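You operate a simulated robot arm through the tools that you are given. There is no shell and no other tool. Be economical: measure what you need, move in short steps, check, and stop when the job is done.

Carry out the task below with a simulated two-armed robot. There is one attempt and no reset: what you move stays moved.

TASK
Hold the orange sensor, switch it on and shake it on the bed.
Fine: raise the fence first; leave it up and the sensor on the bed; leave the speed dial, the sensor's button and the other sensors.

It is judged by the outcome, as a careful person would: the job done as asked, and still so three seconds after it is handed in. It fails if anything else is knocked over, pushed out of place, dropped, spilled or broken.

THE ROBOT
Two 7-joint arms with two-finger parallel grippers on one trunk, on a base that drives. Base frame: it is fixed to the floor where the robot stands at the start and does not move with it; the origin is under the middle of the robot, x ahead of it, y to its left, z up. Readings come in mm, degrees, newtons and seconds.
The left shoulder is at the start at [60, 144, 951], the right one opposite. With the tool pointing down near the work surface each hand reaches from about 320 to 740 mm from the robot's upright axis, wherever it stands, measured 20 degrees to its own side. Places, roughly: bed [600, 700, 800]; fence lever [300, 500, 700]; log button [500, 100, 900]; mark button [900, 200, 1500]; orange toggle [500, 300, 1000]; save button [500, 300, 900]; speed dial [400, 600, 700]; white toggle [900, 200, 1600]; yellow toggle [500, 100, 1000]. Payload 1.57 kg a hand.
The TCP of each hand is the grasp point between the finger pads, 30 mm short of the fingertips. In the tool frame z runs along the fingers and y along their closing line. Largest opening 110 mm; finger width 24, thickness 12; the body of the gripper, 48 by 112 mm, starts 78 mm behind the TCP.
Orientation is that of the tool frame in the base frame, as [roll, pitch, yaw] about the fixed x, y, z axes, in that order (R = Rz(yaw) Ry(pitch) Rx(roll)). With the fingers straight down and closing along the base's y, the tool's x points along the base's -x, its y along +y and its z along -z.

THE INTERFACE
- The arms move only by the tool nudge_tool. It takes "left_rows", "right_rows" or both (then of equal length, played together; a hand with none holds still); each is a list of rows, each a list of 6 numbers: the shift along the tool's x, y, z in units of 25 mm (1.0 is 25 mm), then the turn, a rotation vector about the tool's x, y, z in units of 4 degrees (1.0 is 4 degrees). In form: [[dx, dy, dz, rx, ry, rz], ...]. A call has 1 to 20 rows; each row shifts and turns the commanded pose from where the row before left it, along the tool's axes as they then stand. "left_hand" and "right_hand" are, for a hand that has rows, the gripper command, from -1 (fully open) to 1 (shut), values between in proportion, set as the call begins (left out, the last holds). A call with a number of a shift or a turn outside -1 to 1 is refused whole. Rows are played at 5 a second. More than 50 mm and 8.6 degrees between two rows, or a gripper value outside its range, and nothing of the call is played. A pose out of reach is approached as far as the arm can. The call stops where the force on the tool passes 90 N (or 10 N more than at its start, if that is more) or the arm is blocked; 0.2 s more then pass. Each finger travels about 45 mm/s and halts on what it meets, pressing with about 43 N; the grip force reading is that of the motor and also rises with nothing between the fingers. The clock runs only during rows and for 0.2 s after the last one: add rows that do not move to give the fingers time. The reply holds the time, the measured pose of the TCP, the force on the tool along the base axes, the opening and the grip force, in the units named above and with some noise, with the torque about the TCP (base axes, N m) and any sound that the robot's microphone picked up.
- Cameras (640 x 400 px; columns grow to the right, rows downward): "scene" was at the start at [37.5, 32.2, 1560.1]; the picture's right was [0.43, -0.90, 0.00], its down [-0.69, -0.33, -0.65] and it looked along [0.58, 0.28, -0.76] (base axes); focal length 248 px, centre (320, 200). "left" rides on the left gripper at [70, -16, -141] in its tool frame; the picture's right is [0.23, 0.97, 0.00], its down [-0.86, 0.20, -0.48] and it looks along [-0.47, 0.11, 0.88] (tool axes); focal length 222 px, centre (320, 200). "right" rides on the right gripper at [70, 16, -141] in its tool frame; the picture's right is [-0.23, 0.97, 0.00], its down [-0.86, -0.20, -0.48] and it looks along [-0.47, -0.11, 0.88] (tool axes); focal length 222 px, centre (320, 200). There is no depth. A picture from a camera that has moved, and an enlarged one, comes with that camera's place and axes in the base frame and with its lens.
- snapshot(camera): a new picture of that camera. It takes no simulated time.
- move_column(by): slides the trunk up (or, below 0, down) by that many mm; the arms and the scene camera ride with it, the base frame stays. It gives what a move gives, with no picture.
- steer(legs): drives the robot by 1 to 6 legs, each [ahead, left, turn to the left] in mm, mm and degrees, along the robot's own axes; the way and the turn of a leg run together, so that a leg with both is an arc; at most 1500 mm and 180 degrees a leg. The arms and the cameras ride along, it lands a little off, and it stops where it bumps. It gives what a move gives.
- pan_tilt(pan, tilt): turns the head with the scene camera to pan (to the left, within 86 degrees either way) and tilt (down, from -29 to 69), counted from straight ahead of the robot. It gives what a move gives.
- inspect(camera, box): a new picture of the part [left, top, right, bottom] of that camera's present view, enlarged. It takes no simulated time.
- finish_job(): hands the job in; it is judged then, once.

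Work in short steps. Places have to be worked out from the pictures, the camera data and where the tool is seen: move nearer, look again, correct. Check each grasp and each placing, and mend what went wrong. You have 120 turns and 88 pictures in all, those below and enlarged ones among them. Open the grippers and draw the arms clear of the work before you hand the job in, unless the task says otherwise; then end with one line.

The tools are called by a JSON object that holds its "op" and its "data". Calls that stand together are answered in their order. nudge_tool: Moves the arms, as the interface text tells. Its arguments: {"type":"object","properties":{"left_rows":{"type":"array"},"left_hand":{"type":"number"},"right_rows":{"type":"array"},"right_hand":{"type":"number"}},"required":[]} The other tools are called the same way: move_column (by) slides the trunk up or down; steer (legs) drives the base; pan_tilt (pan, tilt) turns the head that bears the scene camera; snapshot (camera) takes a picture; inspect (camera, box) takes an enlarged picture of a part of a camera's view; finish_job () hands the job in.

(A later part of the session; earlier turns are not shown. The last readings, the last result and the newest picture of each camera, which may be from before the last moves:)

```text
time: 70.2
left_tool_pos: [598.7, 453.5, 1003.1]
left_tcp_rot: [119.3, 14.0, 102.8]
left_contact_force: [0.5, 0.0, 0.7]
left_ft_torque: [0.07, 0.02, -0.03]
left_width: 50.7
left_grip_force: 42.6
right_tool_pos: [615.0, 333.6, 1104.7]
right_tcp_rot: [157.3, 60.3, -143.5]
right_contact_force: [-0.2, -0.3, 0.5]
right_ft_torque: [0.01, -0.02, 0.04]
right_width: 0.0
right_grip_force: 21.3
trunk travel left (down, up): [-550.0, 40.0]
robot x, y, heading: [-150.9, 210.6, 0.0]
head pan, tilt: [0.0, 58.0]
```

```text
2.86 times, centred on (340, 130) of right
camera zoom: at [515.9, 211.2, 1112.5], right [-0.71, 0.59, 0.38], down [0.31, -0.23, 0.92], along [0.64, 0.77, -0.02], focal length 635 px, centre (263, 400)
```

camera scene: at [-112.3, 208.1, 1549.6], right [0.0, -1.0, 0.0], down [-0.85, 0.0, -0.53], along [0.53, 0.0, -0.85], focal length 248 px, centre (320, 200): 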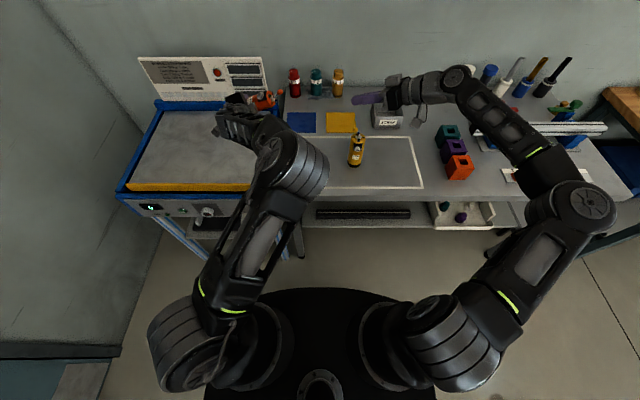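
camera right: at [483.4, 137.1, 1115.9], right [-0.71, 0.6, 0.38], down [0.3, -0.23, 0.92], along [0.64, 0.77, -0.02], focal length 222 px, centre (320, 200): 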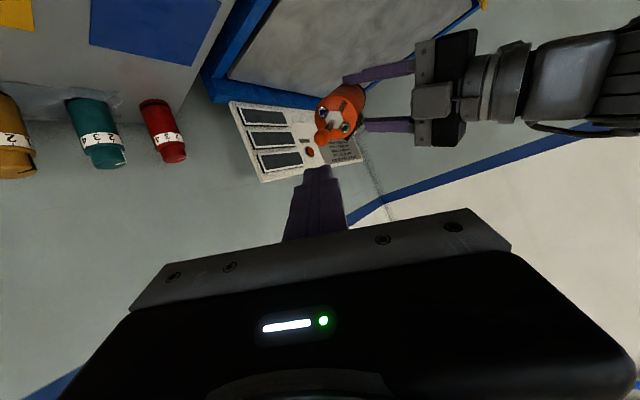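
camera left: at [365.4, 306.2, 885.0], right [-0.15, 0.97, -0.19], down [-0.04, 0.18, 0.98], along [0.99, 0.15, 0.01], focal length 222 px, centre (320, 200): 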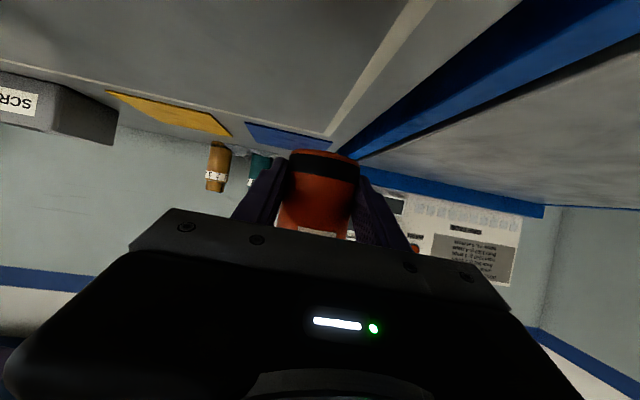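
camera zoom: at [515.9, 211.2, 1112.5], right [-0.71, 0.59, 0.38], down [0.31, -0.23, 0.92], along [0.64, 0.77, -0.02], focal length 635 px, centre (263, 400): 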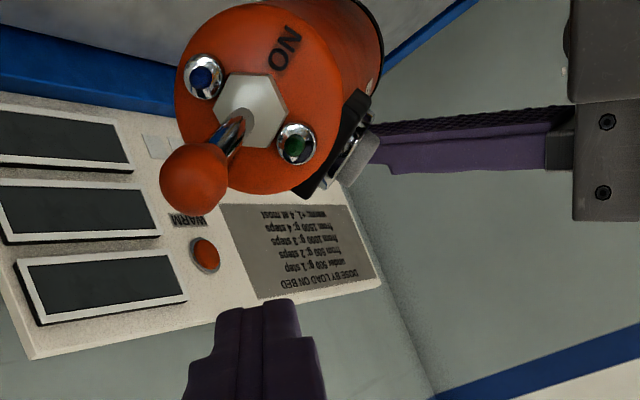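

ON lies along ≈(-0.41,-0.33,-0.85), nearly the same as my right tool's x axis, so I can press straight along tool x. I step to contact and push about 25 mm.

{"op": "nudge_tool", "data": {"right_rows": [[0.4, -0.26, 0.55, 0, 0, 0], [0.5, 0, 0, 0, 0, 0], [0.4, 0, 0, 0, 0, 0], [0.4, 0, 0, 0, 0, 0], [0.4, 0, 0, 0, 0, 0]]}}

{"op": "inspect", "data": {"camera": "right", "box": [240, 60, 440, 200]}}

```text
time: 71.4
left_tool_pos: [598.8, 453.6, 1004.9]
left_tcp_rot: [119.2, 14.1, 102.8]
left_contact_force: [0.3, 0.5, 0.7]
left_ft_torque: [0.04, 0.05, 0.01]
left_width: 50.8
left_grip_force: 43.4
right_tool_pos: [606.2, 325.2, 1054.2]
right_tcp_rot: [157.2, 60.4, -143.5]
right_contact_force: [-0.5, -0.7, -0.3]
right_ft_torque: [0.01, -0.02, 0.0]
right_width: 0.2
right_grip_force: 21.0
trunk travel left (down, up): [-550.0, 40.0]
robot x, y, heading: [-151.0, 209.3, 0.1]
head pan, tilt: [0.0, 58.0]
```

```text
2.86 times, centred on (340, 130) of right
camera zoom: at [507.1, 203.0, 1061.4], right [-0.71, 0.59, 0.38], down [0.31, -0.23, 0.92], along [0.64, 0.77, -0.02], focal length 635 px, centre (263, 400)
```

zoom: 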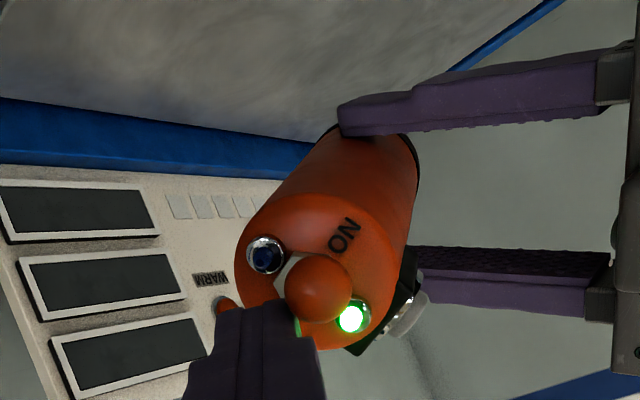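

The green lamp is lit: it's on. I retract along tool -x and check the lever from a clear view.

{"op": "nudge_tool", "data": {"right_rows": [[0.3, 0, 0, 0, 0, 0], [-1, 0, 0, 0, 0, 0], [-1, 0, 0, 0, 0, 0], [-0.5, 0, -1, 0, 0, 0]]}}

{"op": "inspect", "data": {"camera": "right", "box": [240, 60, 440, 200]}}

```text
time: 72.4
left_tool_pos: [598.4, 452.4, 1004.4]
left_tcp_rot: [119.3, 14.1, 102.8]
left_contact_force: [-0.4, 0.7, 0.0]
left_ft_torque: [0.05, 0.05, 0.03]
left_width: 50.9
left_grip_force: 42.5
right_tool_pos: [617.8, 319.9, 1113.1]
right_tcp_rot: [157.2, 60.3, -143.5]
right_contact_force: [-0.1, -0.7, -0.4]
right_ft_torque: [-0.05, 0.01, 0.02]
right_width: 0.0
right_grip_force: 21.3
trunk travel left (down, up): [-550.0, 40.0]
robot x, y, heading: [-150.4, 204.8, 0.5]
head pan, tilt: [0.0, 58.0]
```

```text
2.86 times, centred on (340, 130) of right
camera zoom: at [518.0, 197.1, 1121.1], right [-0.71, 0.59, 0.38], down [0.31, -0.23, 0.92], along [0.64, 0.77, -0.02], focal length 635 px, centre (263, 400)
```

zoom: 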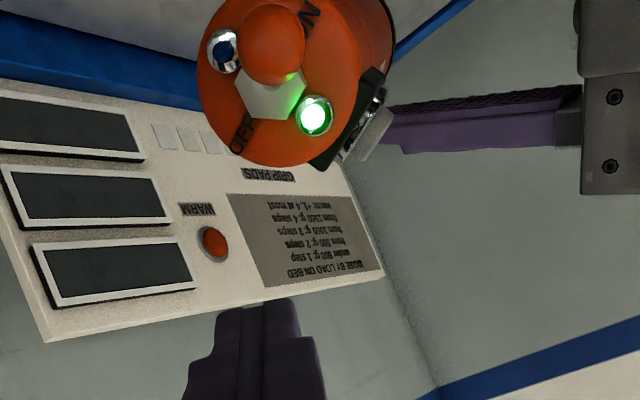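

The lever is fully at ON. I retreat the right hand and simultaneously roll the left hand back upright.

{"op": "nudge_tool", "data": {"right_rows": [[0.51, -0.225, -0.885, 0, 0, 0], [0.51, -0.225, -0.885, 0, 0, 0], [0.51, -0.225, -0.885, 0, 0, 0], [0.51, -0.225, -0.885, 0, 0, 0], [0.51, -0.225, -0.885, 0, 0, 0], [0.51, -0.225, -0.885, 0, 0, 0], [0.51, -0.225, -0.885, 0, 0, 0], [0.51, -0.225, -0.885, 0, 0, 0], [0.51, -0.225, -0.885, 0, 0, 0]]}}

{"op": "nudge_tool", "data": {"left_rows": [[0, 0, 0, 0, 0, -1], [0, 0, 0, 0, 0, -1], [0, 0, 0, 0, 0, -1], [0, 0, 0, 0, 0, -1], [0, 0, 0, 0, 0, -1], [0, 0, 0, 0, 0, -1], [0, 0, 0, 0, 0, -1], [0, 0, 0, 0, 0, -1], [0, 0, 0, 0, 0, -1], [0, 0, 0, 0, 0, -1], [0, 0, 0, 0, 0, -1], [0, 0, 0, 0, 0, -1], [0, 0, 0, 0, 0, -1], [0, 0, 0, 0, 0, -1], [0, 0, 0, 0, 0, -1], [0, 0, 0, 0, 0, -1], [0, 0, 0, 0, 0, -1], [0, 0, 0, 0, 0, -1]]}}

{"op": "snapshot", "data": {"camera": "scene"}}

```text
time: 74.4
left_tool_pos: [597.7, 452.5, 1003.7]
left_tcp_rot: [119.2, 14.0, 102.8]
left_contact_force: [0.2, 0.1, 0.7]
left_ft_torque: [0.05, 0.02, 0.0]
left_width: 50.5
left_grip_force: 43.5
right_tool_pos: [528.3, 104.3, 1094.2]
right_tcp_rot: [157.4, 60.4, -143.4]
right_contact_force: [0.7, -0.1, 0.2]
right_ft_torque: [0.02, -0.02, -0.02]
right_width: 0.1
right_grip_force: 21.3
trunk travel left (down, up): [-550.0, 40.0]
robot x, y, heading: [-153.1, 214.1, -0.2]
head pan, tilt: [0.0, 58.0]
```

```text
time: 78.2
left_tool_pos: [592.8, 451.1, 1005.4]
left_tcp_rot: [128.8, 40.8, 122.8]
left_contact_force: [-0.3, -0.1, -0.1]
left_ft_torque: [0.06, 0.05, 0.04]
left_width: 50.6
left_grip_force: 43.0
left hand out of reach, approached as far as the arm can: row 1, 2, 3, 4, 5, 6, 7, 8, 9, 10, 11
right_tool_pos: [530.2, 104.4, 1094.3]
right_tcp_rot: [157.3, 60.3, -143.5]
right_contact_force: [0.2, 0.1, -0.9]
right_ft_torque: [0.03, -0.02, 0.0]
right_width: 0.1
right_grip_force: 21.2
trunk travel left (down, up): [-550.0, 40.0]
robot x, y, heading: [-149.6, 206.6, 0.2]
head pan, tilt: [0.0, 58.0]
```

```text
20 pictures are left
camera scene: at [-112.6, 208.1, 1549.6], right [0.0, -1.0, 0.0], down [-0.85, 0.0, -0.53], along [0.53, 0.0, -0.85], focal length 248 px, centre (320, 200)
```

scene: 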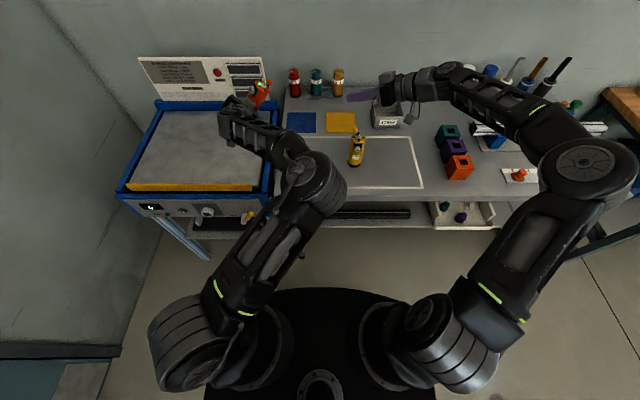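

That distance is at the reach limit. I pull the left hand back 75 mm and finish the roll.

{"op": "nudge_tool", "data": {"left_rows": [[0.325, -0.35, -0.89, 0, 0, 0], [0.325, -0.35, -0.89, 0, 0, 0], [0.325, -0.35, -0.89, 0, 0, 0], [0, 0, 0, 0, 0, -1], [0, 0, 0, 0, 0, -1], [0, 0, 0, 0, 0, -1], [0, 0, 0, 0, 0, -1], [0, 0, 0, 0, 0, -1], [0, 0, 0, 0, 0, -1], [0, 0, 0, 0, 0, -1], [0, 0, 0, 0, 0, -1], [0, 0, 0, 0, 0, -1]]}}

```text
time: 80.8
left_tool_pos: [519.2, 439.5, 1004.2]
left_tcp_rot: [169.3, 61.1, 172.7]
left_contact_force: [0.0, 0.4, -0.6]
left_ft_torque: [0.01, 0.03, -0.01]
left_width: 50.8
left_grip_force: 43.2
right_tool_pos: [529.9, 104.7, 1094.8]
right_tcp_rot: [157.4, 60.3, -143.5]
right_contact_force: [0.8, 0.2, 0.3]
right_ft_torque: [-0.02, -0.02, -0.01]
right_width: 0.0
right_grip_force: 20.5
trunk travel left (down, up): [-550.0, 40.0]
robot x, y, heading: [-151.6, 207.2, 0.3]
head pan, tilt: [0.0, 58.0]
```

Nearly upright; I apply the small remaining correction, then drive left and a bit forward to bring the sensor over the bed.

{"op": "nudge_tool", "data": {"left_rows": [[0, 0, 0, 0.52, -0.05, -0.34], [0, 0, 0, 0.52, -0.05, -0.34]]}}

{"op": "steer", "data": {"legs": [[0, 210, 0], [60, 0, 0]]}}

{"op": "snapshot", "data": {"camera": "scene"}}

```text
time: 81.4
left_tool_pos: [518.7, 439.6, 1004.3]
left_tcp_rot: [178.1, 61.9, 178.1]
left_contact_force: [0.2, -0.3, 0.3]
left_ft_torque: [-0.02, 0.06, -0.01]
left_width: 50.7
left_grip_force: 43.2
right_tool_pos: [530.6, 104.1, 1095.1]
right_tcp_rot: [157.2, 60.3, -143.5]
right_contact_force: [-0.4, 0.3, 0.2]
right_ft_torque: [0.02, 0.02, 0.01]
right_width: 0.1
right_grip_force: 21.1
trunk travel left (down, up): [-550.0, 40.0]
robot x, y, heading: [-150.7, 210.6, -0.1]
head pan, tilt: [0.0, 58.0]
```

```text
time: 83.7
left_tool_pos: [582.5, 649.1, 1003.7]
left_tcp_rot: [178.2, 61.8, 178.0]
left_contact_force: [-0.1, 0.2, -0.3]
left_ft_torque: [0.02, 0.08, -0.02]
left_width: 50.9
left_grip_force: 42.7
right_tool_pos: [592.1, 313.9, 1093.0]
right_tcp_rot: [157.3, 60.3, -143.8]
right_contact_force: [1.2, -0.6, -0.5]
right_ft_torque: [-0.01, 0.04, 0.02]
right_width: 0.1
right_grip_force: 21.1
trunk travel left (down, up): [-550.0, 40.0]
robot x, y, heading: [-87.8, 421.5, -0.2]
head pan, tilt: [0.0, 58.0]
```

```text
19 pictures are left
camera scene: at [-49.7, 419.5, 1549.5], right [0.0, -1.0, 0.0], down [-0.85, 0.0, -0.53], along [0.53, 0.0, -0.85], focal length 248 px, centre (320, 200)
```

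scene: 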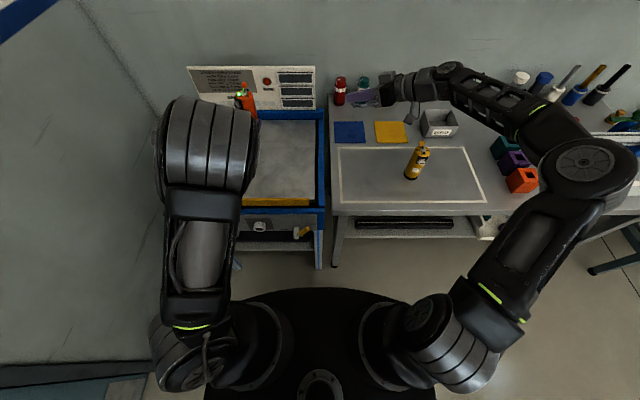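

Over the bed near its middle. I lower 130 mm, then check height and tilt.

{"op": "nudge_tool", "data": {"left_rows": [[0.76, 0, 0.41, 0, 0, 0], [0.76, 0, 0.41, 0, 0, 0], [0.76, 0, 0.41, 0, 0, 0], [0.76, 0, 0.41, 0, 0, 0], [0.76, 0, 0.41, 0, 0, 0], [0.76, 0, 0.41, 0, 0, 0]]}}

{"op": "snapshot", "data": {"camera": "left"}}

{"op": "inspect", "data": {"camera": "scene", "box": [180, 60, 340, 220]}}

```text
time: 85.1
left_tool_pos: [573.6, 641.6, 884.4]
left_tcp_rot: [177.9, 61.8, 177.8]
left_contact_force: [0.4, 1.0, -0.7]
left_ft_torque: [0.0, 0.02, 0.03]
left_width: 51.1
left_grip_force: 42.5
left hand out of reach, approached as far as the arm can: row 6
right_tool_pos: [589.7, 313.1, 1095.2]
right_tcp_rot: [157.2, 60.3, -143.7]
right_contact_force: [-0.7, -1.0, 0.2]
right_ft_torque: [0.02, 0.02, -0.02]
right_width: 0.0
right_grip_force: 21.2
trunk travel left (down, up): [-550.0, 40.0]
robot x, y, heading: [-90.0, 419.9, -0.1]
head pan, tilt: [0.0, 58.0]
```

```text
18 pictures are left
camera left: at [415.3, 627.1, 890.1], right [-0.1, 0.98, -0.18], down [-0.02, 0.18, 0.98], along [0.99, 0.1, 0.0], focal length 222 px, centre (320, 200)
```

left: 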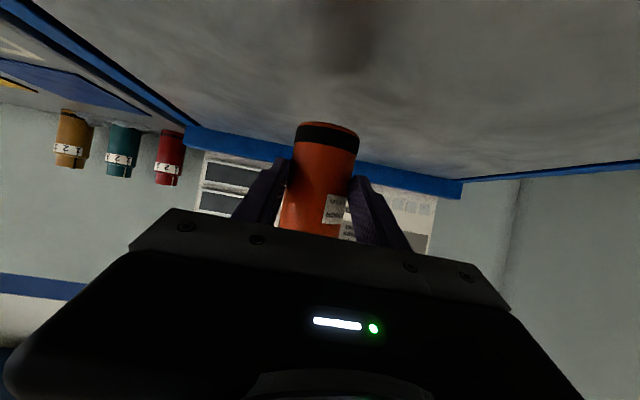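

```text
2.50 times, centred on (260, 140) of scene
camera zoom: at [-51.8, 419.5, 1549.6], right [0.0, -1.0, 0.0], down [-0.85, 0.0, -0.53], along [0.53, 0.0, -0.85], focal length 620 px, centre (470, 350)
```

zoom: 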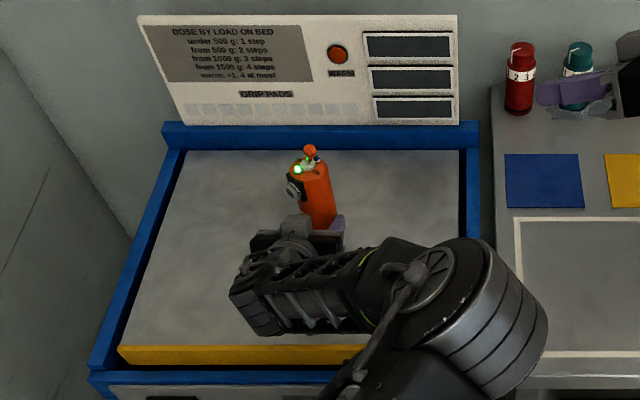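

The sensor is held, its bottom about 40 mm above the bed. The arm is near a reach limit, so I lower with the trunk in small steps.

{"op": "move_column", "data": {"by": -28}}

{"op": "inspect", "data": {"camera": "left", "box": [220, 20, 420, 240]}}

```text
time: 85.8
left_tool_pos: [574.0, 642.1, 857.6]
left_tcp_rot: [178.0, 61.8, 178.0]
left_contact_force: [-1.1, -0.8, -0.2]
left_ft_torque: [-0.03, 0.03, -0.05]
left_width: 50.8
left_grip_force: 42.9
right_tool_pos: [590.0, 314.3, 1066.4]
right_tcp_rot: [157.3, 60.3, -143.7]
right_contact_force: [0.3, -0.4, -0.5]
right_ft_torque: [-0.01, 0.01, 0.0]
right_width: 0.0
right_grip_force: 20.9
trunk travel left (down, up): [-522.0, 68.0]
robot x, y, heading: [-86.8, 419.1, -0.2]
head pan, tilt: [0.0, 58.0]
```

```text
1.82 times, centred on (320, 130) of left
camera zoom: at [415.1, 627.2, 862.4], right [-0.1, 0.98, -0.18], down [-0.02, 0.18, 0.98], along [0.99, 0.1, 0.0], focal length 404 px, centre (320, 327)
```

zoom: 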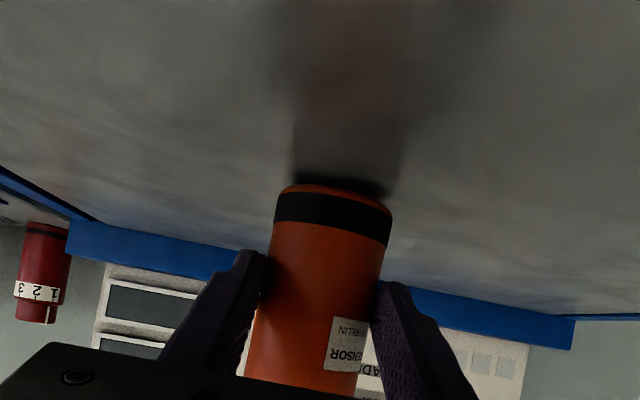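

Only a few mm remain; I lower in small steps watching the force.

{"op": "move_column", "data": {"by": -6}}

{"op": "move_column", "data": {"by": -4}}

```text
time: 86.3
left_tool_pos: [574.7, 639.8, 853.7]
left_tcp_rot: [178.0, 62.1, 178.0]
left_contact_force: [1.2, 0.3, 9.8]
left_ft_torque: [-0.02, -0.64, 0.04]
left_width: 50.8
left_grip_force: 42.9
right_tool_pos: [589.8, 313.4, 1060.2]
right_tcp_rot: [157.3, 60.4, -143.6]
right_contact_force: [-0.1, -0.1, 0.5]
right_ft_torque: [-0.02, -0.02, 0.02]
right_width: 0.0
right_grip_force: 20.8
trunk travel left (down, up): [-516.0, 74.0]
robot x, y, heading: [-93.3, 422.4, -0.1]
head pan, tilt: [0.0, 58.0]
```

```text
time: 86.9
left_tool_pos: [573.6, 640.6, 851.9]
left_tcp_rot: [178.2, 62.5, 178.0]
left_contact_force: [-0.6, 1.4, 31.4]
left_ft_torque: [-0.12, -1.61, 0.05]
left_width: 50.9
left_grip_force: 43.1
right_tool_pos: [588.3, 312.5, 1059.1]
right_tcp_rot: [157.4, 60.5, -143.6]
right_contact_force: [0.1, 0.5, -0.4]
right_ft_torque: [-0.01, 0.01, -0.03]
right_width: 0.1
right_grip_force: 21.3
trunk travel left (down, up): [-512.0, 78.0]
robot x, y, heading: [-89.7, 424.9, -0.1]
head pan, tilt: [0.0, 58.0]
```

Contact at the far lower edge (the sensor leans a little). I ease up 3 mm and look at the lean.

{"op": "move_column", "data": {"by": 3}}

{"op": "inspect", "data": {"camera": "scene", "box": [220, 70, 320, 170]}}

{"op": "snapshot", "data": {"camera": "right"}}

```text
time: 87.4
left_tool_pos: [573.9, 641.2, 853.3]
left_tcp_rot: [177.9, 62.1, 178.0]
left_contact_force: [7.1, -0.1, 25.4]
left_ft_torque: [-0.1, -1.67, 0.05]
left_width: 50.8
left_grip_force: 43.1
right_tool_pos: [588.6, 312.4, 1060.7]
right_tcp_rot: [157.3, 60.6, -143.7]
right_contact_force: [-1.6, -1.1, 0.4]
right_ft_torque: [0.02, 0.01, -0.01]
right_width: 0.0
right_grip_force: 21.4
trunk travel left (down, up): [-515.0, 75.0]
robot x, y, heading: [-88.5, 423.9, -0.2]
head pan, tilt: [0.0, 58.0]
```

```text
4.00 times, centred on (270, 120) of scene
camera zoom: at [-54.1, 418.6, 1514.7], right [0.0, -1.0, 0.0], down [-0.85, 0.0, -0.53], along [0.53, 0.0, -0.85], focal length 993 px, centre (520, 520)
```

zoom: 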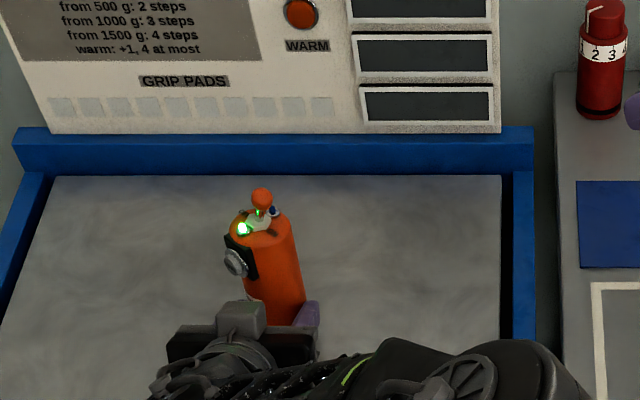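

```text
14 pictures are left
camera right: at [489.0, 190.8, 1067.7], right [-0.71, 0.6, 0.38], down [0.3, -0.23, 0.92], along [0.64, 0.77, -0.02], focal length 222 px, centre (320, 200)
```

right: 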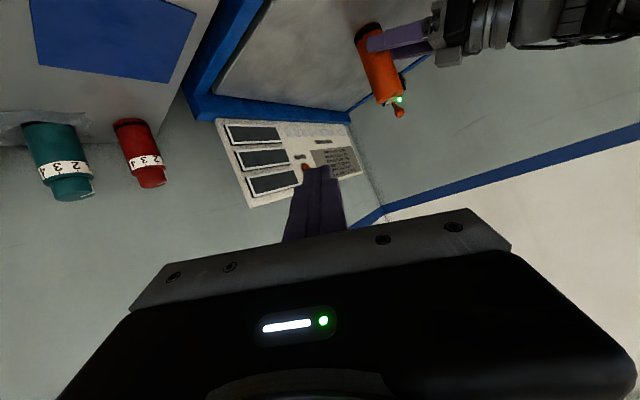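

The sensor leans about 6° toward -y and somewhat toward +x. I lift a trifle, and rotate the hand to straighten it.

{"op": "move_column", "data": {"by": 5}}

{"op": "nudge_tool", "data": {"left_rows": [[0, 0, 0, 0.35, -0.5, -0.65], [0, 0, 0, 0.35, -0.5, -0.65]]}}

{"op": "inspect", "data": {"camera": "right", "box": [320, 0, 480, 130]}}

```text
time: 87.9
left_tool_pos: [571.9, 642.3, 854.0]
left_tcp_rot: [177.8, 61.6, 177.7]
left_contact_force: [1.8, -1.3, 9.8]
left_ft_torque: [-0.15, -0.63, -0.05]
left_width: 50.8
left_grip_force: 43.2
right_tool_pos: [588.9, 313.5, 1064.3]
right_tcp_rot: [157.3, 60.5, -143.7]
right_contact_force: [-0.1, -0.4, 1.1]
right_ft_torque: [0.01, 0.01, -0.02]
right_width: 0.2
right_grip_force: 21.3
trunk travel left (down, up): [-520.0, 70.0]
robot x, y, heading: [-87.9, 425.7, -0.1]
head pan, tilt: [0.0, 58.0]
```

```text
time: 88.5
left_tool_pos: [567.3, 634.0, 862.1]
left_tcp_rot: [-168.3, 65.2, -169.6]
left_contact_force: [-0.4, -0.4, 0.4]
left_ft_torque: [-0.02, 0.08, -0.01]
left_width: 50.8
left_grip_force: 43.1
left hand out of reach, approached as far as the arm can: row 1, 2
right_tool_pos: [590.7, 313.2, 1064.6]
right_tcp_rot: [157.3, 60.4, -143.6]
right_contact_force: [-0.1, 0.0, 0.4]
right_ft_torque: [-0.02, 0.0, -0.01]
right_width: 0.0
right_grip_force: 20.8
trunk travel left (down, up): [-520.0, 70.0]
robot x, y, heading: [-89.5, 421.9, -0.1]
head pan, tilt: [0.0, 58.0]
```

```text
3.08 times, centred on (400, 65) of right
camera zoom: at [490.5, 191.7, 1071.8], right [-0.7, 0.6, 0.38], down [0.3, -0.23, 0.92], along [0.64, 0.77, -0.02], focal length 684 px, centre (74, 615)
```

zoom: 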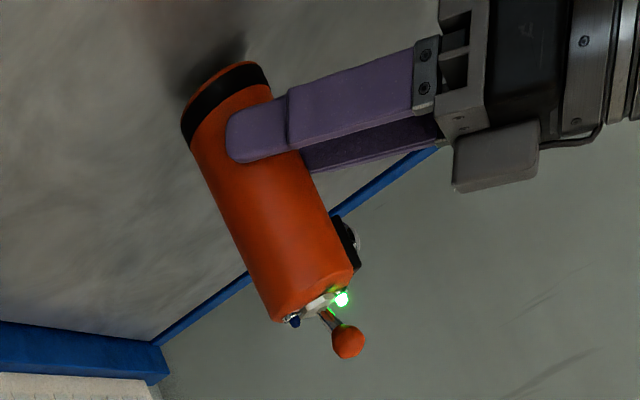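

Now it's within about 2° of vertical in this view. I lower again with the trunk in small steps.

{"op": "move_column", "data": {"by": -6}}

{"op": "move_column", "data": {"by": -3}}

```text
time: 89.1
left_tool_pos: [567.5, 633.6, 857.0]
left_tcp_rot: [-168.2, 65.2, -169.5]
left_contact_force: [-0.8, -0.3, 0.9]
left_ft_torque: [-0.04, 0.05, 0.01]
left_width: 50.8
left_grip_force: 42.7
right_tool_pos: [589.6, 313.5, 1058.4]
right_tcp_rot: [157.3, 60.4, -143.7]
right_contact_force: [0.0, 0.1, -0.3]
right_ft_torque: [0.02, 0.01, -0.01]
right_width: 0.0
right_grip_force: 21.9
trunk travel left (down, up): [-514.0, 76.0]
robot x, y, heading: [-87.3, 420.4, -0.1]
head pan, tilt: [0.0, 58.0]
```

```text
time: 89.6
left_tool_pos: [568.6, 633.0, 854.0]
left_tcp_rot: [-168.2, 65.4, -169.6]
left_contact_force: [0.2, 0.2, -0.1]
left_ft_torque: [0.0, 0.04, 0.0]
left_width: 50.7
left_grip_force: 43.7
right_tool_pos: [589.7, 314.2, 1055.9]
right_tcp_rot: [157.3, 60.3, -143.6]
right_contact_force: [-0.2, -0.7, 0.1]
right_ft_torque: [-0.01, 0.01, 0.02]
right_width: 0.1
right_grip_force: 21.7
trunk travel left (down, up): [-511.0, 79.0]
robot x, y, heading: [-88.4, 423.2, -0.4]
head pan, tilt: [0.0, 58.0]
```

No contact yet; continue down a little.

{"op": "move_column", "data": {"by": -3}}

{"op": "move_column", "data": {"by": -2}}

```text
time: 90.1
left_tool_pos: [567.0, 633.5, 851.9]
left_tcp_rot: [-168.0, 65.6, -169.5]
left_contact_force: [0.8, 0.8, 7.8]
left_ft_torque: [0.13, 0.36, -0.12]
left_width: 51.0
left_grip_force: 42.6
right_tool_pos: [589.8, 314.4, 1053.3]
right_tcp_rot: [157.3, 60.4, -143.6]
right_contact_force: [0.0, 0.0, 0.2]
right_ft_torque: [-0.01, -0.01, 0.01]
right_width: 0.0
right_grip_force: 20.8
trunk travel left (down, up): [-508.0, 82.0]
robot x, y, heading: [-90.0, 424.5, -0.1]
head pan, tilt: [0.0, 58.0]
```

```text
time: 90.6
left_tool_pos: [568.6, 632.7, 851.3]
left_tcp_rot: [-168.0, 65.7, -169.4]
left_contact_force: [1.4, 2.3, 21.8]
left_ft_torque: [0.34, 0.46, -0.32]
left_width: 50.5
left_grip_force: 43.5
right_tool_pos: [589.3, 313.5, 1051.1]
right_tcp_rot: [157.2, 60.4, -143.7]
right_contact_force: [0.0, 0.1, -0.1]
right_ft_torque: [0.02, 0.02, 0.03]
right_width: 0.0
right_grip_force: 20.8
trunk travel left (down, up): [-506.0, 84.0]
robot x, y, heading: [-88.5, 421.6, -0.3]
head pan, tilt: [0.0, 58.0]
```

The sensor is on the bed with nearly centred contact. I ease 2 mm off and open the fingers gently.

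{"op": "move_column", "data": {"by": 2}}

{"op": "nudge_tool", "data": {"left_rows": [[0, 0, 0, 0, 0, 0], [0, 0, 0, 0, 0, 0], [0, 0, 0, 0, 0, 0]], "left_hand": -0.1}}

{"op": "inspect", "data": {"camera": "right", "box": [320, 0, 480, 130]}}

```text
time: 91.2
left_tool_pos: [569.0, 633.4, 852.6]
left_tcp_rot: [-168.2, 65.5, -169.5]
left_contact_force: [4.5, 2.3, 19.8]
left_ft_torque: [0.51, -0.37, -0.12]
left_width: 50.9
left_grip_force: 42.9
right_tool_pos: [589.5, 314.4, 1053.1]
right_tcp_rot: [157.2, 60.4, -143.7]
right_contact_force: [-0.1, -0.3, -1.2]
right_ft_torque: [-0.01, 0.01, 0.01]
right_width: 0.0
right_grip_force: 20.5
trunk travel left (down, up): [-508.0, 82.0]
robot x, y, heading: [-86.3, 421.4, -0.0]
head pan, tilt: [0.0, 58.0]
```

```text
time: 92.0
left_tool_pos: [567.9, 633.5, 849.2]
left_tcp_rot: [-168.2, 65.4, -169.8]
left_contact_force: [-2.0, -0.4, 3.0]
left_ft_torque: [-0.04, 0.67, -0.03]
left_width: 60.6
left_grip_force: 0.0
right_tool_pos: [589.1, 313.2, 1051.9]
right_tcp_rot: [157.3, 60.3, -143.7]
right_contact_force: [-0.5, -0.3, -0.7]
right_ft_torque: [0.0, -0.01, 0.0]
right_width: 0.0
right_grip_force: 21.2
trunk travel left (down, up): [-508.0, 82.0]
robot x, y, heading: [-93.1, 423.8, -0.1]
head pan, tilt: [0.0, 58.0]
```

```text
3.08 times, centred on (400, 65) of right
camera zoom: at [490.0, 191.5, 1060.1], right [-0.7, 0.6, 0.38], down [0.3, -0.23, 0.92], along [0.64, 0.77, -0.02], focal length 684 px, centre (74, 615)
```

zoom: 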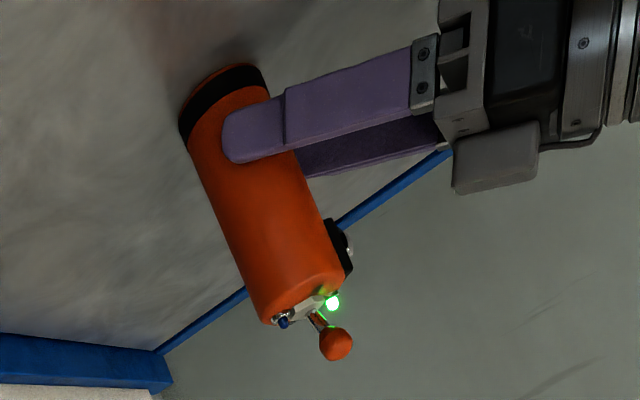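

The sensor stands vertical with the fingers slightly open. I open them further and check the forces.

{"op": "nudge_tool", "data": {"left_rows": [[0, 0, 0, 0, 0, 0], [0, 0, 0, 0, 0, 0], [0, 0, 0, 0, 0, 0], [0, 0, 0, 0, 0, 0]], "left_hand": -0.7}}

```text
time: 93.0
left_tool_pos: [568.4, 633.7, 851.5]
left_tcp_rot: [-168.2, 65.3, -169.6]
left_contact_force: [-1.6, 0.1, 4.5]
left_ft_torque: [-0.08, 0.77, -0.06]
left_width: 93.5
left_grip_force: 0.0
right_tool_pos: [589.8, 312.3, 1053.1]
right_tcp_rot: [157.4, 60.2, -143.8]
right_contact_force: [0.6, -0.3, -0.2]
right_ft_torque: [0.0, 0.01, 0.01]
right_width: 0.0
right_grip_force: 21.6
trunk travel left (down, up): [-508.0, 82.0]
robot x, y, heading: [-91.5, 420.8, -0.2]
head pan, tilt: [0.0, 58.0]
```

The small residual torque comes from ~170 mm behind the TCP: the camera housing is resting on the fence region. Retracting along -tool z goes back and up, so it frees both; I do it in small rows.

{"op": "nudge_tool", "data": {"left_rows": [[-0.2, 0, -0.4, 0, 0, 0], [0, 0, -0.6, 0, 0, 0], [0, 0, -0.8, 0, 0, 0], [0, 0, -1, 0, 0, 0], [0, 0, -1, 0, 0, 0], [0, 0, -1, 0, 0, 0]]}}

{"op": "inspect", "data": {"camera": "scene", "box": [180, 60, 340, 220]}}

```text
time: 94.4
left_tool_pos: [460.1, 637.6, 905.0]
left_tcp_rot: [-168.2, 65.3, -169.7]
left_contact_force: [-0.1, 0.2, -0.3]
left_ft_torque: [0.01, -0.01, -0.04]
left_width: 93.5
left_grip_force: 0.0
right_tool_pos: [588.9, 315.2, 1053.5]
right_tcp_rot: [157.4, 60.3, -143.6]
right_contact_force: [0.1, 0.1, -0.3]
right_ft_torque: [-0.02, 0.0, 0.0]
right_width: 0.0
right_grip_force: 21.2
trunk travel left (down, up): [-508.0, 82.0]
robot x, y, heading: [-89.0, 420.4, -0.3]
head pan, tilt: [0.0, 58.0]
```

```text
2.50 times, centred on (260, 140) of scene
camera zoom: at [-52.5, 419.6, 1507.6], right [0.0, -1.0, 0.0], down [-0.85, 0.0, -0.53], along [0.53, 0.0, -0.85], focal length 620 px, centre (470, 350)
```

zoom: 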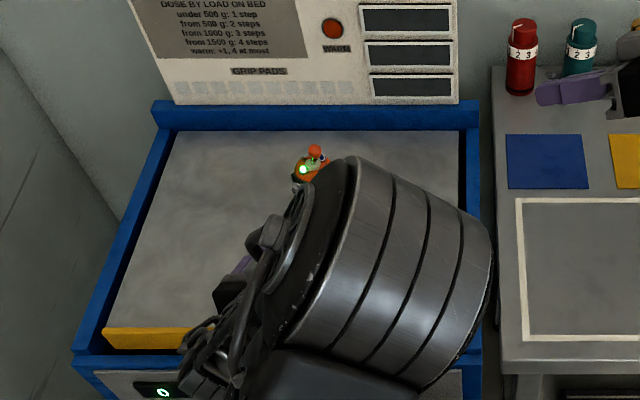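

The sensor stands on the bed with its lamp lit and the fence up. Next is the RUN button (≈[361,746,706]). I close the left hand and back the base off for room.

{"op": "steer", "data": {"legs": [[-230, 0, 0], [0, 50, 0]]}}

{"op": "nudge_tool", "data": {"left_rows": [[0, 0, 0, 0, 0, 0], [0, 0, 0, 0, 0, 0], [0, 0, 0, 0, 0, 0], [0, 0, 0, 0, 0, 0], [0, 0, 0, 0, 0, 0]], "left_hand": 1}}

{"op": "snapshot", "data": {"camera": "scene"}}

```text
time: 96.6
left_tool_pos: [231.7, 688.5, 904.3]
left_tcp_rot: [-167.8, 65.3, -169.6]
left_contact_force: [-0.9, 0.7, -1.4]
left_ft_torque: [-0.04, -0.02, -0.04]
left_width: 93.5
left_grip_force: 0.1
right_tool_pos: [359.5, 364.0, 1052.4]
right_tcp_rot: [157.4, 60.4, -143.6]
right_contact_force: [-0.5, 0.1, -0.3]
right_ft_torque: [-0.04, 0.02, 0.01]
right_width: 0.1
right_grip_force: 21.3
trunk travel left (down, up): [-508.0, 82.0]
robot x, y, heading: [-319.3, 471.9, -0.5]
head pan, tilt: [0.0, 58.0]
```

```text
time: 97.8
left_tool_pos: [231.5, 687.4, 904.8]
left_tcp_rot: [-168.1, 65.3, -169.7]
left_contact_force: [-0.2, -0.4, 0.6]
left_ft_torque: [0.0, 0.01, 0.0]
left_width: 0.0
left_grip_force: 6.7
right_tool_pos: [360.3, 362.5, 1052.7]
right_tcp_rot: [157.3, 60.3, -143.8]
right_contact_force: [0.3, -0.1, 0.4]
right_ft_torque: [-0.01, 0.01, 0.0]
right_width: 0.1
right_grip_force: 21.7
trunk travel left (down, up): [-508.0, 82.0]
robot x, y, heading: [-316.3, 476.6, -0.2]
head pan, tilt: [0.0, 58.0]
```

```text
10 pictures are left
camera scene: at [-282.2, 470.1, 1507.6], right [0.0, -1.0, 0.0], down [-0.85, 0.0, -0.53], along [0.53, 0.0, -0.85], focal length 248 px, centre (320, 200)
```

scene: 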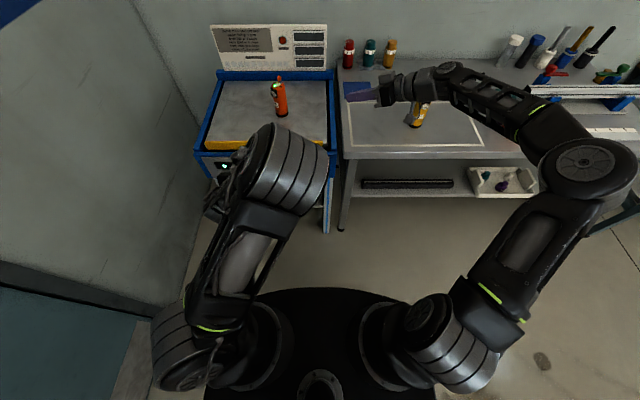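

The sensor stands upright on the bed with the fence up. I lower the trunk by 185 mm to bring the closed left fingers to button height, clear in front of the panel, and look.

{"op": "move_column", "data": {"by": -185}}

{"op": "snapshot", "data": {"camera": "left"}}

```text
time: 99.8
left_tool_pos: [231.2, 688.3, 720.4]
left_tcp_rot: [-168.1, 65.3, -169.7]
left_contact_force: [-0.3, 0.6, -0.2]
left_ft_torque: [0.01, 0.0, -0.01]
left_width: 0.0
left_grip_force: 21.7
right_tool_pos: [358.6, 363.0, 868.2]
right_tcp_rot: [157.3, 60.4, -143.8]
right_contact_force: [-0.3, 0.3, -0.5]
right_ft_torque: [0.0, 0.03, -0.01]
right_width: 0.1
right_grip_force: 20.9
trunk travel left (down, up): [-323.0, 267.0]
robot x, y, heading: [-317.6, 472.2, 0.0]
head pan, tilt: [0.0, 58.0]
```

```text
9 pictures are left
camera left: at [72.2, 673.5, 716.2], right [-0.09, 0.95, -0.29], down [-0.08, 0.28, 0.96], along [0.99, 0.11, 0.06], focal length 222 px, centre (320, 200)
```

left: 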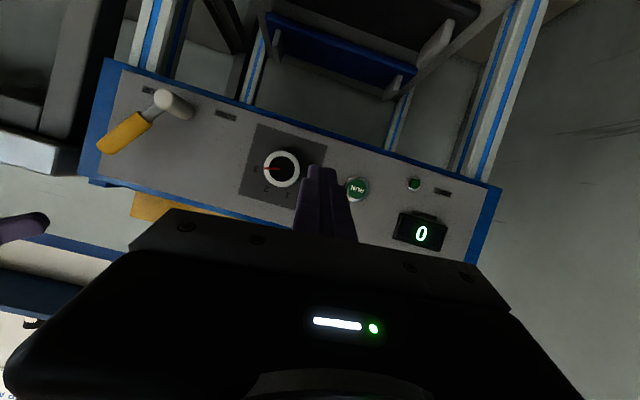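

RUN is confirmed at [361,747,703] with a clear path. I align in y and z, then approach to within 20 mm.

{"op": "nudge_tool", "data": {"left_rows": [[0.08, 0.8, 0.04, 0, 0, 0], [0.08, 0.8, 0.04, 0, 0, 0], [0.08, 0.8, 0.04, 0, 0, 0], [-0.33, 0.02, 0.73, 0, 0, 0], [-0.33, 0.02, 0.73, 0, 0, 0], [-0.33, 0.02, 0.73, 0, 0, 0], [-0.33, 0.02, 0.73, 0, 0, 0]]}}

{"op": "snapshot", "data": {"camera": "left"}}

```text
time: 101.5
left_tool_pos: [308.3, 737.5, 715.4]
left_tcp_rot: [-168.4, 65.3, -169.8]
left_contact_force: [0.2, 1.1, 0.1]
left_ft_torque: [-0.02, 0.0, 0.01]
left_width: 0.3
left_grip_force: 21.3
left hand out of reach, approached as far as the arm can: row 6, 7
right_tool_pos: [360.0, 361.8, 868.4]
right_tcp_rot: [157.3, 60.3, -143.7]
right_contact_force: [-0.3, 0.4, 0.6]
right_ft_torque: [0.02, -0.02, 0.04]
right_width: 0.1
right_grip_force: 21.0
trunk travel left (down, up): [-323.0, 267.0]
robot x, y, heading: [-318.1, 467.5, -0.3]
head pan, tilt: [0.0, 58.0]
```

```text
8 pictures are left
camera left: at [148.8, 723.2, 711.5], right [-0.09, 0.95, -0.29], down [-0.08, 0.28, 0.96], along [0.99, 0.11, 0.05], focal length 222 px, centre (320, 200)
```

left: 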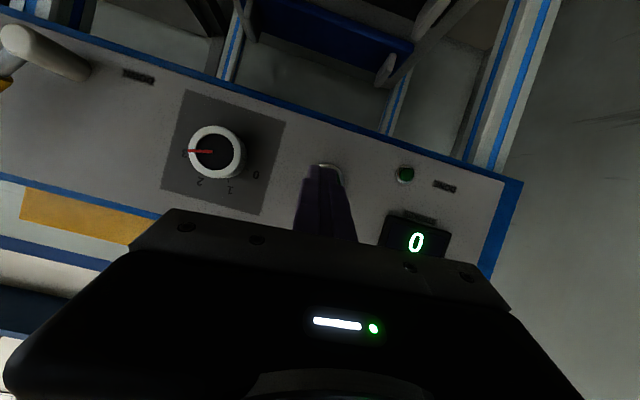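

The arm is at its reach limit. I retract it 40 mm, move the base 60 mm forward and 10 mm left, and lower 7 mm.

{"op": "nudge_tool", "data": {"left_rows": [[0.33, 0, -0.73, 0, 0, 0], [0.33, 0, -0.73, 0, 0, 0], [0.33, 0, -0.73, 0, 0, 0]]}}

{"op": "steer", "data": {"legs": [[50, 10, 0]]}}

{"op": "move_column", "data": {"by": -7}}

```text
time: 102.2
left_tool_pos: [248.2, 738.1, 715.5]
left_tcp_rot: [-168.2, 65.3, -169.9]
left_contact_force: [-0.3, 0.6, 0.1]
left_ft_torque: [0.02, -0.03, 0.01]
left_width: 0.0
left_grip_force: 21.2
right_tool_pos: [360.0, 363.6, 867.9]
right_tcp_rot: [157.4, 60.2, -143.7]
right_contact_force: [-0.3, 0.3, 0.5]
right_ft_torque: [0.02, -0.01, 0.01]
right_width: 0.0
right_grip_force: 21.4
trunk travel left (down, up): [-323.0, 267.0]
robot x, y, heading: [-319.0, 475.7, -0.5]
head pan, tilt: [0.0, 58.0]
```

```text
time: 103.2
left_tool_pos: [297.4, 748.7, 714.3]
left_tcp_rot: [-168.1, 65.3, -169.8]
left_contact_force: [-0.1, 0.2, 0.3]
left_ft_torque: [-0.01, -0.01, 0.0]
left_width: 0.1
left_grip_force: 21.3
right_tool_pos: [411.1, 374.6, 867.7]
right_tcp_rot: [157.2, 60.3, -143.8]
right_contact_force: [-0.6, 0.8, 0.2]
right_ft_torque: [0.02, -0.01, 0.03]
right_width: 0.2
right_grip_force: 22.1
trunk travel left (down, up): [-323.0, 267.0]
robot x, y, heading: [-268.9, 482.5, -0.2]
head pan, tilt: [0.0, 58.0]
```

```text
time: 103.7
left_tool_pos: [297.5, 747.9, 708.2]
left_tcp_rot: [-168.2, 65.4, -169.8]
left_contact_force: [0.2, 0.0, -0.4]
left_ft_torque: [0.0, -0.02, 0.02]
left_width: 0.0
left_grip_force: 21.5
right_tool_pos: [409.5, 372.9, 859.8]
right_tcp_rot: [157.4, 60.4, -143.6]
right_contact_force: [0.4, -0.4, -0.7]
right_ft_torque: [0.0, -0.01, -0.02]
right_width: 0.0
right_grip_force: 21.4
trunk travel left (down, up): [-316.0, 274.0]
robot x, y, heading: [-269.9, 480.0, -0.2]
head pan, tilt: [0.0, 58.0]
```

Aligned at [297,748,708]. I step forward toward the button, also lifting the right hand away from the bed rim.

{"op": "nudge_tool", "data": {"left_rows": [[-0.33, 0.02, 0.73, 0, 0, 0], [-0.16, 0, 0.36, 0, 0, 0], [-0.08, 0, 0.18, 0, 0, 0], [-0.06, 0, 0.14, 0, 0, 0]], "right_rows": [[-0.87, 0.0, -0.456, 0, 0, 0], [-0.87, 0.0, -0.456, 0, 0, 0], [-0.87, 0.0, -0.456, 0, 0, 0], [0, 0, 0, 0, 0, 0]]}}

```text
time: 104.7
left_tool_pos: [334.9, 747.9, 709.1]
left_tcp_rot: [-168.2, 65.3, -169.7]
left_contact_force: [-16.5, -1.2, 3.4]
left_ft_torque: [0.05, -0.08, -0.03]
left_width: 0.0
left_grip_force: 21.0
right_tool_pos: [418.5, 366.4, 935.3]
right_tcp_rot: [157.3, 60.3, -143.7]
right_contact_force: [0.0, -0.1, 0.0]
right_ft_torque: [-0.01, 0.0, -0.01]
right_width: 0.1
right_grip_force: 21.7
trunk travel left (down, up): [-316.0, 274.0]
robot x, y, heading: [-269.5, 482.3, -0.6]
head pan, tilt: [0.0, 58.0]
heard: click
```

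A click was heard with 16 N on the button. I back off and look at the panel and the sensor.

{"op": "nudge_tool", "data": {"left_rows": [[0.33, 0, -0.73, 0, 0, 0], [0.33, 0, -0.73, 0, 0, 0], [0.33, 0, -0.73, 0, 0, 0], [0.33, 0, -0.73, 0, 0, 0]]}}

{"op": "snapshot", "data": {"camera": "left"}}

{"op": "snapshot", "data": {"camera": "scene"}}

```text
time: 105.7
left_tool_pos: [256.4, 750.3, 709.4]
left_tcp_rot: [-168.3, 65.2, -169.8]
left_contact_force: [0.1, -0.4, 1.2]
left_ft_torque: [0.01, 0.03, 0.0]
left_width: 0.0
left_grip_force: 21.9
right_tool_pos: [420.8, 366.6, 933.2]
right_tcp_rot: [157.3, 60.2, -143.8]
right_contact_force: [-1.0, -0.3, -0.5]
right_ft_torque: [0.0, 0.03, 0.0]
right_width: 0.1
right_grip_force: 21.1
trunk travel left (down, up): [-316.0, 274.0]
robot x, y, heading: [-267.2, 482.5, -0.3]
head pan, tilt: [0.0, 58.0]
```

```text
7 pictures are left
camera left: at [97.7, 735.0, 704.9], right [-0.08, 0.95, -0.29], down [-0.08, 0.28, 0.96], along [0.99, 0.11, 0.06], focal length 222 px, centre (320, 200)
```

left: 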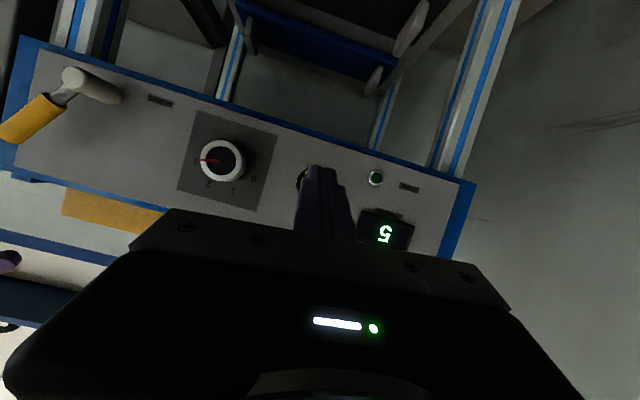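

```text
6 pictures are left
camera scene: at [-232.2, 480.0, 1315.6], right [0.0, -1.0, 0.0], down [-0.85, 0.0, -0.53], along [0.53, 0.0, -0.85], focal length 248 px, centre (320, 200)
```

scene: 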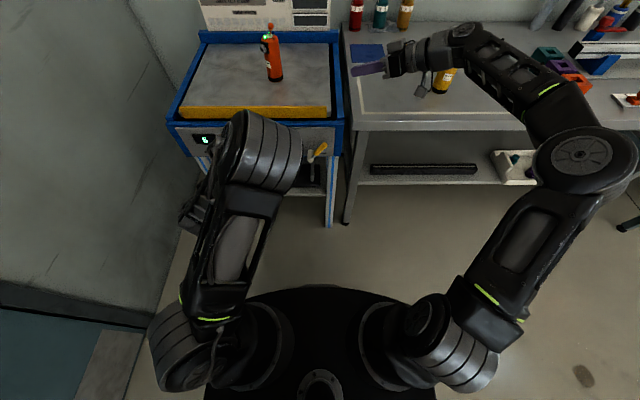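

The bed is running with the display counting (5). I wait some seconds with the hands still.

{"op": "nudge_tool", "data": {"left_rows": [[0, 0, 0, 0, 0, 0], [0, 0, 0, 0, 0, 0], [0, 0, 0, 0, 0, 0], [0, 0, 0, 0, 0, 0], [0, 0, 0, 0, 0, 0], [0, 0, 0, 0, 0, 0], [0, 0, 0, 0, 0, 0], [0, 0, 0, 0, 0, 0], [0, 0, 0, 0, 0, 0], [0, 0, 0, 0, 0, 0], [0, 0, 0, 0, 0, 0], [0, 0, 0, 0, 0, 0], [0, 0, 0, 0, 0, 0], [0, 0, 0, 0, 0, 0], [0, 0, 0, 0, 0, 0], [0, 0, 0, 0, 0, 0], [0, 0, 0, 0, 0, 0], [0, 0, 0, 0, 0, 0], [0, 0, 0, 0, 0, 0], [0, 0, 0, 0, 0, 0]]}}

{"op": "snapshot", "data": {"camera": "left"}}

```text
time: 109.9
left_tool_pos: [256.7, 749.6, 708.5]
left_tcp_rot: [-168.1, 65.5, -169.8]
left_contact_force: [-0.6, -0.1, 0.4]
left_ft_torque: [-0.02, -0.01, -0.02]
left_width: 0.1
left_grip_force: 21.1
right_tool_pos: [421.3, 366.5, 933.3]
right_tcp_rot: [157.3, 60.4, -143.8]
right_contact_force: [-0.8, 0.1, -0.1]
right_ft_torque: [-0.01, 0.0, -0.03]
right_width: 0.1
right_grip_force: 21.8
trunk travel left (down, up): [-316.0, 274.0]
robot x, y, heading: [-270.7, 479.6, -0.2]
head pan, tilt: [0.0, 58.0]
```

```text
5 pictures are left
camera left: at [97.9, 734.9, 704.9], right [-0.09, 0.95, -0.29], down [-0.08, 0.28, 0.96], along [0.99, 0.11, 0.06], focal length 222 px, centre (320, 200)
```

left: 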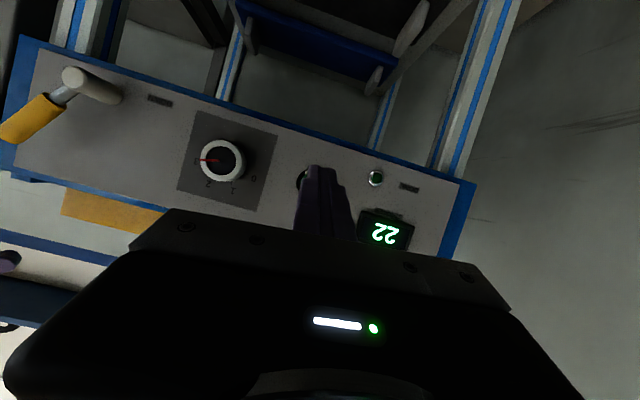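

The display counts up (22, about 4 per second). I wait further to see whether the run ends by itself.

{"op": "nudge_tool", "data": {"left_rows": [[0, 0, 0, 0, 0, 0], [0, 0, 0, 0, 0, 0], [0, 0, 0, 0, 0, 0], [0, 0, 0, 0, 0, 0], [0, 0, 0, 0, 0, 0], [0, 0, 0, 0, 0, 0], [0, 0, 0, 0, 0, 0], [0, 0, 0, 0, 0, 0], [0, 0, 0, 0, 0, 0], [0, 0, 0, 0, 0, 0], [0, 0, 0, 0, 0, 0], [0, 0, 0, 0, 0, 0], [0, 0, 0, 0, 0, 0], [0, 0, 0, 0, 0, 0], [0, 0, 0, 0, 0, 0], [0, 0, 0, 0, 0, 0], [0, 0, 0, 0, 0, 0], [0, 0, 0, 0, 0, 0], [0, 0, 0, 0, 0, 0], [0, 0, 0, 0, 0, 0]]}}

{"op": "nudge_tool", "data": {"left_rows": [[0, 0, 0, 0, 0, 0], [0, 0, 0, 0, 0, 0], [0, 0, 0, 0, 0, 0], [0, 0, 0, 0, 0, 0], [0, 0, 0, 0, 0, 0], [0, 0, 0, 0, 0, 0], [0, 0, 0, 0, 0, 0], [0, 0, 0, 0, 0, 0], [0, 0, 0, 0, 0, 0], [0, 0, 0, 0, 0, 0], [0, 0, 0, 0, 0, 0], [0, 0, 0, 0, 0, 0], [0, 0, 0, 0, 0, 0], [0, 0, 0, 0, 0, 0], [0, 0, 0, 0, 0, 0], [0, 0, 0, 0, 0, 0], [0, 0, 0, 0, 0, 0], [0, 0, 0, 0, 0, 0], [0, 0, 0, 0, 0, 0], [0, 0, 0, 0, 0, 0]]}}

{"op": "snapshot", "data": {"camera": "scene"}}

```text
time: 114.1
left_tool_pos: [257.4, 749.3, 708.7]
left_tcp_rot: [-168.1, 65.3, -169.9]
left_contact_force: [0.0, -0.3, 0.1]
left_ft_torque: [0.0, 0.03, -0.03]
left_width: 0.0
left_grip_force: 21.4
right_tool_pos: [421.6, 366.4, 933.6]
right_tcp_rot: [157.2, 60.3, -143.9]
right_contact_force: [-0.4, 0.0, 0.0]
right_ft_torque: [-0.01, -0.02, -0.01]
right_width: 0.2
right_grip_force: 21.7
trunk travel left (down, up): [-316.0, 274.0]
robot x, y, heading: [-271.3, 479.6, -0.4]
head pan, tilt: [0.0, 58.0]
```

```text
time: 118.3
left_tool_pos: [257.3, 748.7, 709.1]
left_tcp_rot: [-168.3, 65.3, -169.9]
left_contact_force: [0.0, -0.5, 0.5]
left_ft_torque: [-0.04, -0.04, 0.02]
left_width: 0.0
left_grip_force: 21.1
right_tool_pos: [420.8, 365.9, 934.0]
right_tcp_rot: [157.3, 60.3, -143.8]
right_contact_force: [-0.2, 0.1, 1.0]
right_ft_torque: [0.02, 0.0, -0.01]
right_width: 0.0
right_grip_force: 21.2
trunk travel left (down, up): [-316.0, 274.0]
robot x, y, heading: [-268.8, 481.1, -0.4]
head pan, tilt: [0.0, 58.0]
```

```text
4 pictures are left
camera scene: at [-232.2, 480.0, 1315.6], right [0.0, -1.0, 0.0], down [-0.85, 0.0, -0.53], along [0.53, 0.0, -0.85], focal length 248 px, centre (320, 200)
```

scene: 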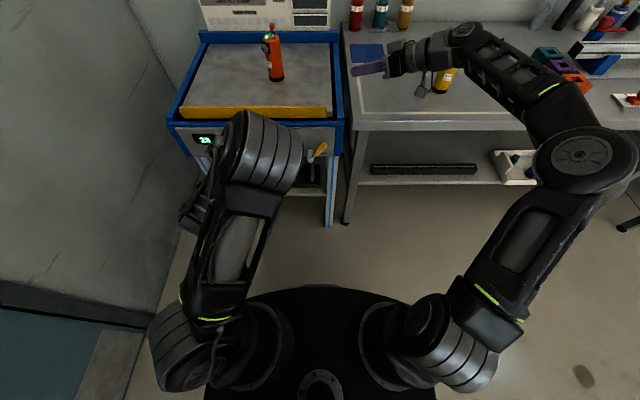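

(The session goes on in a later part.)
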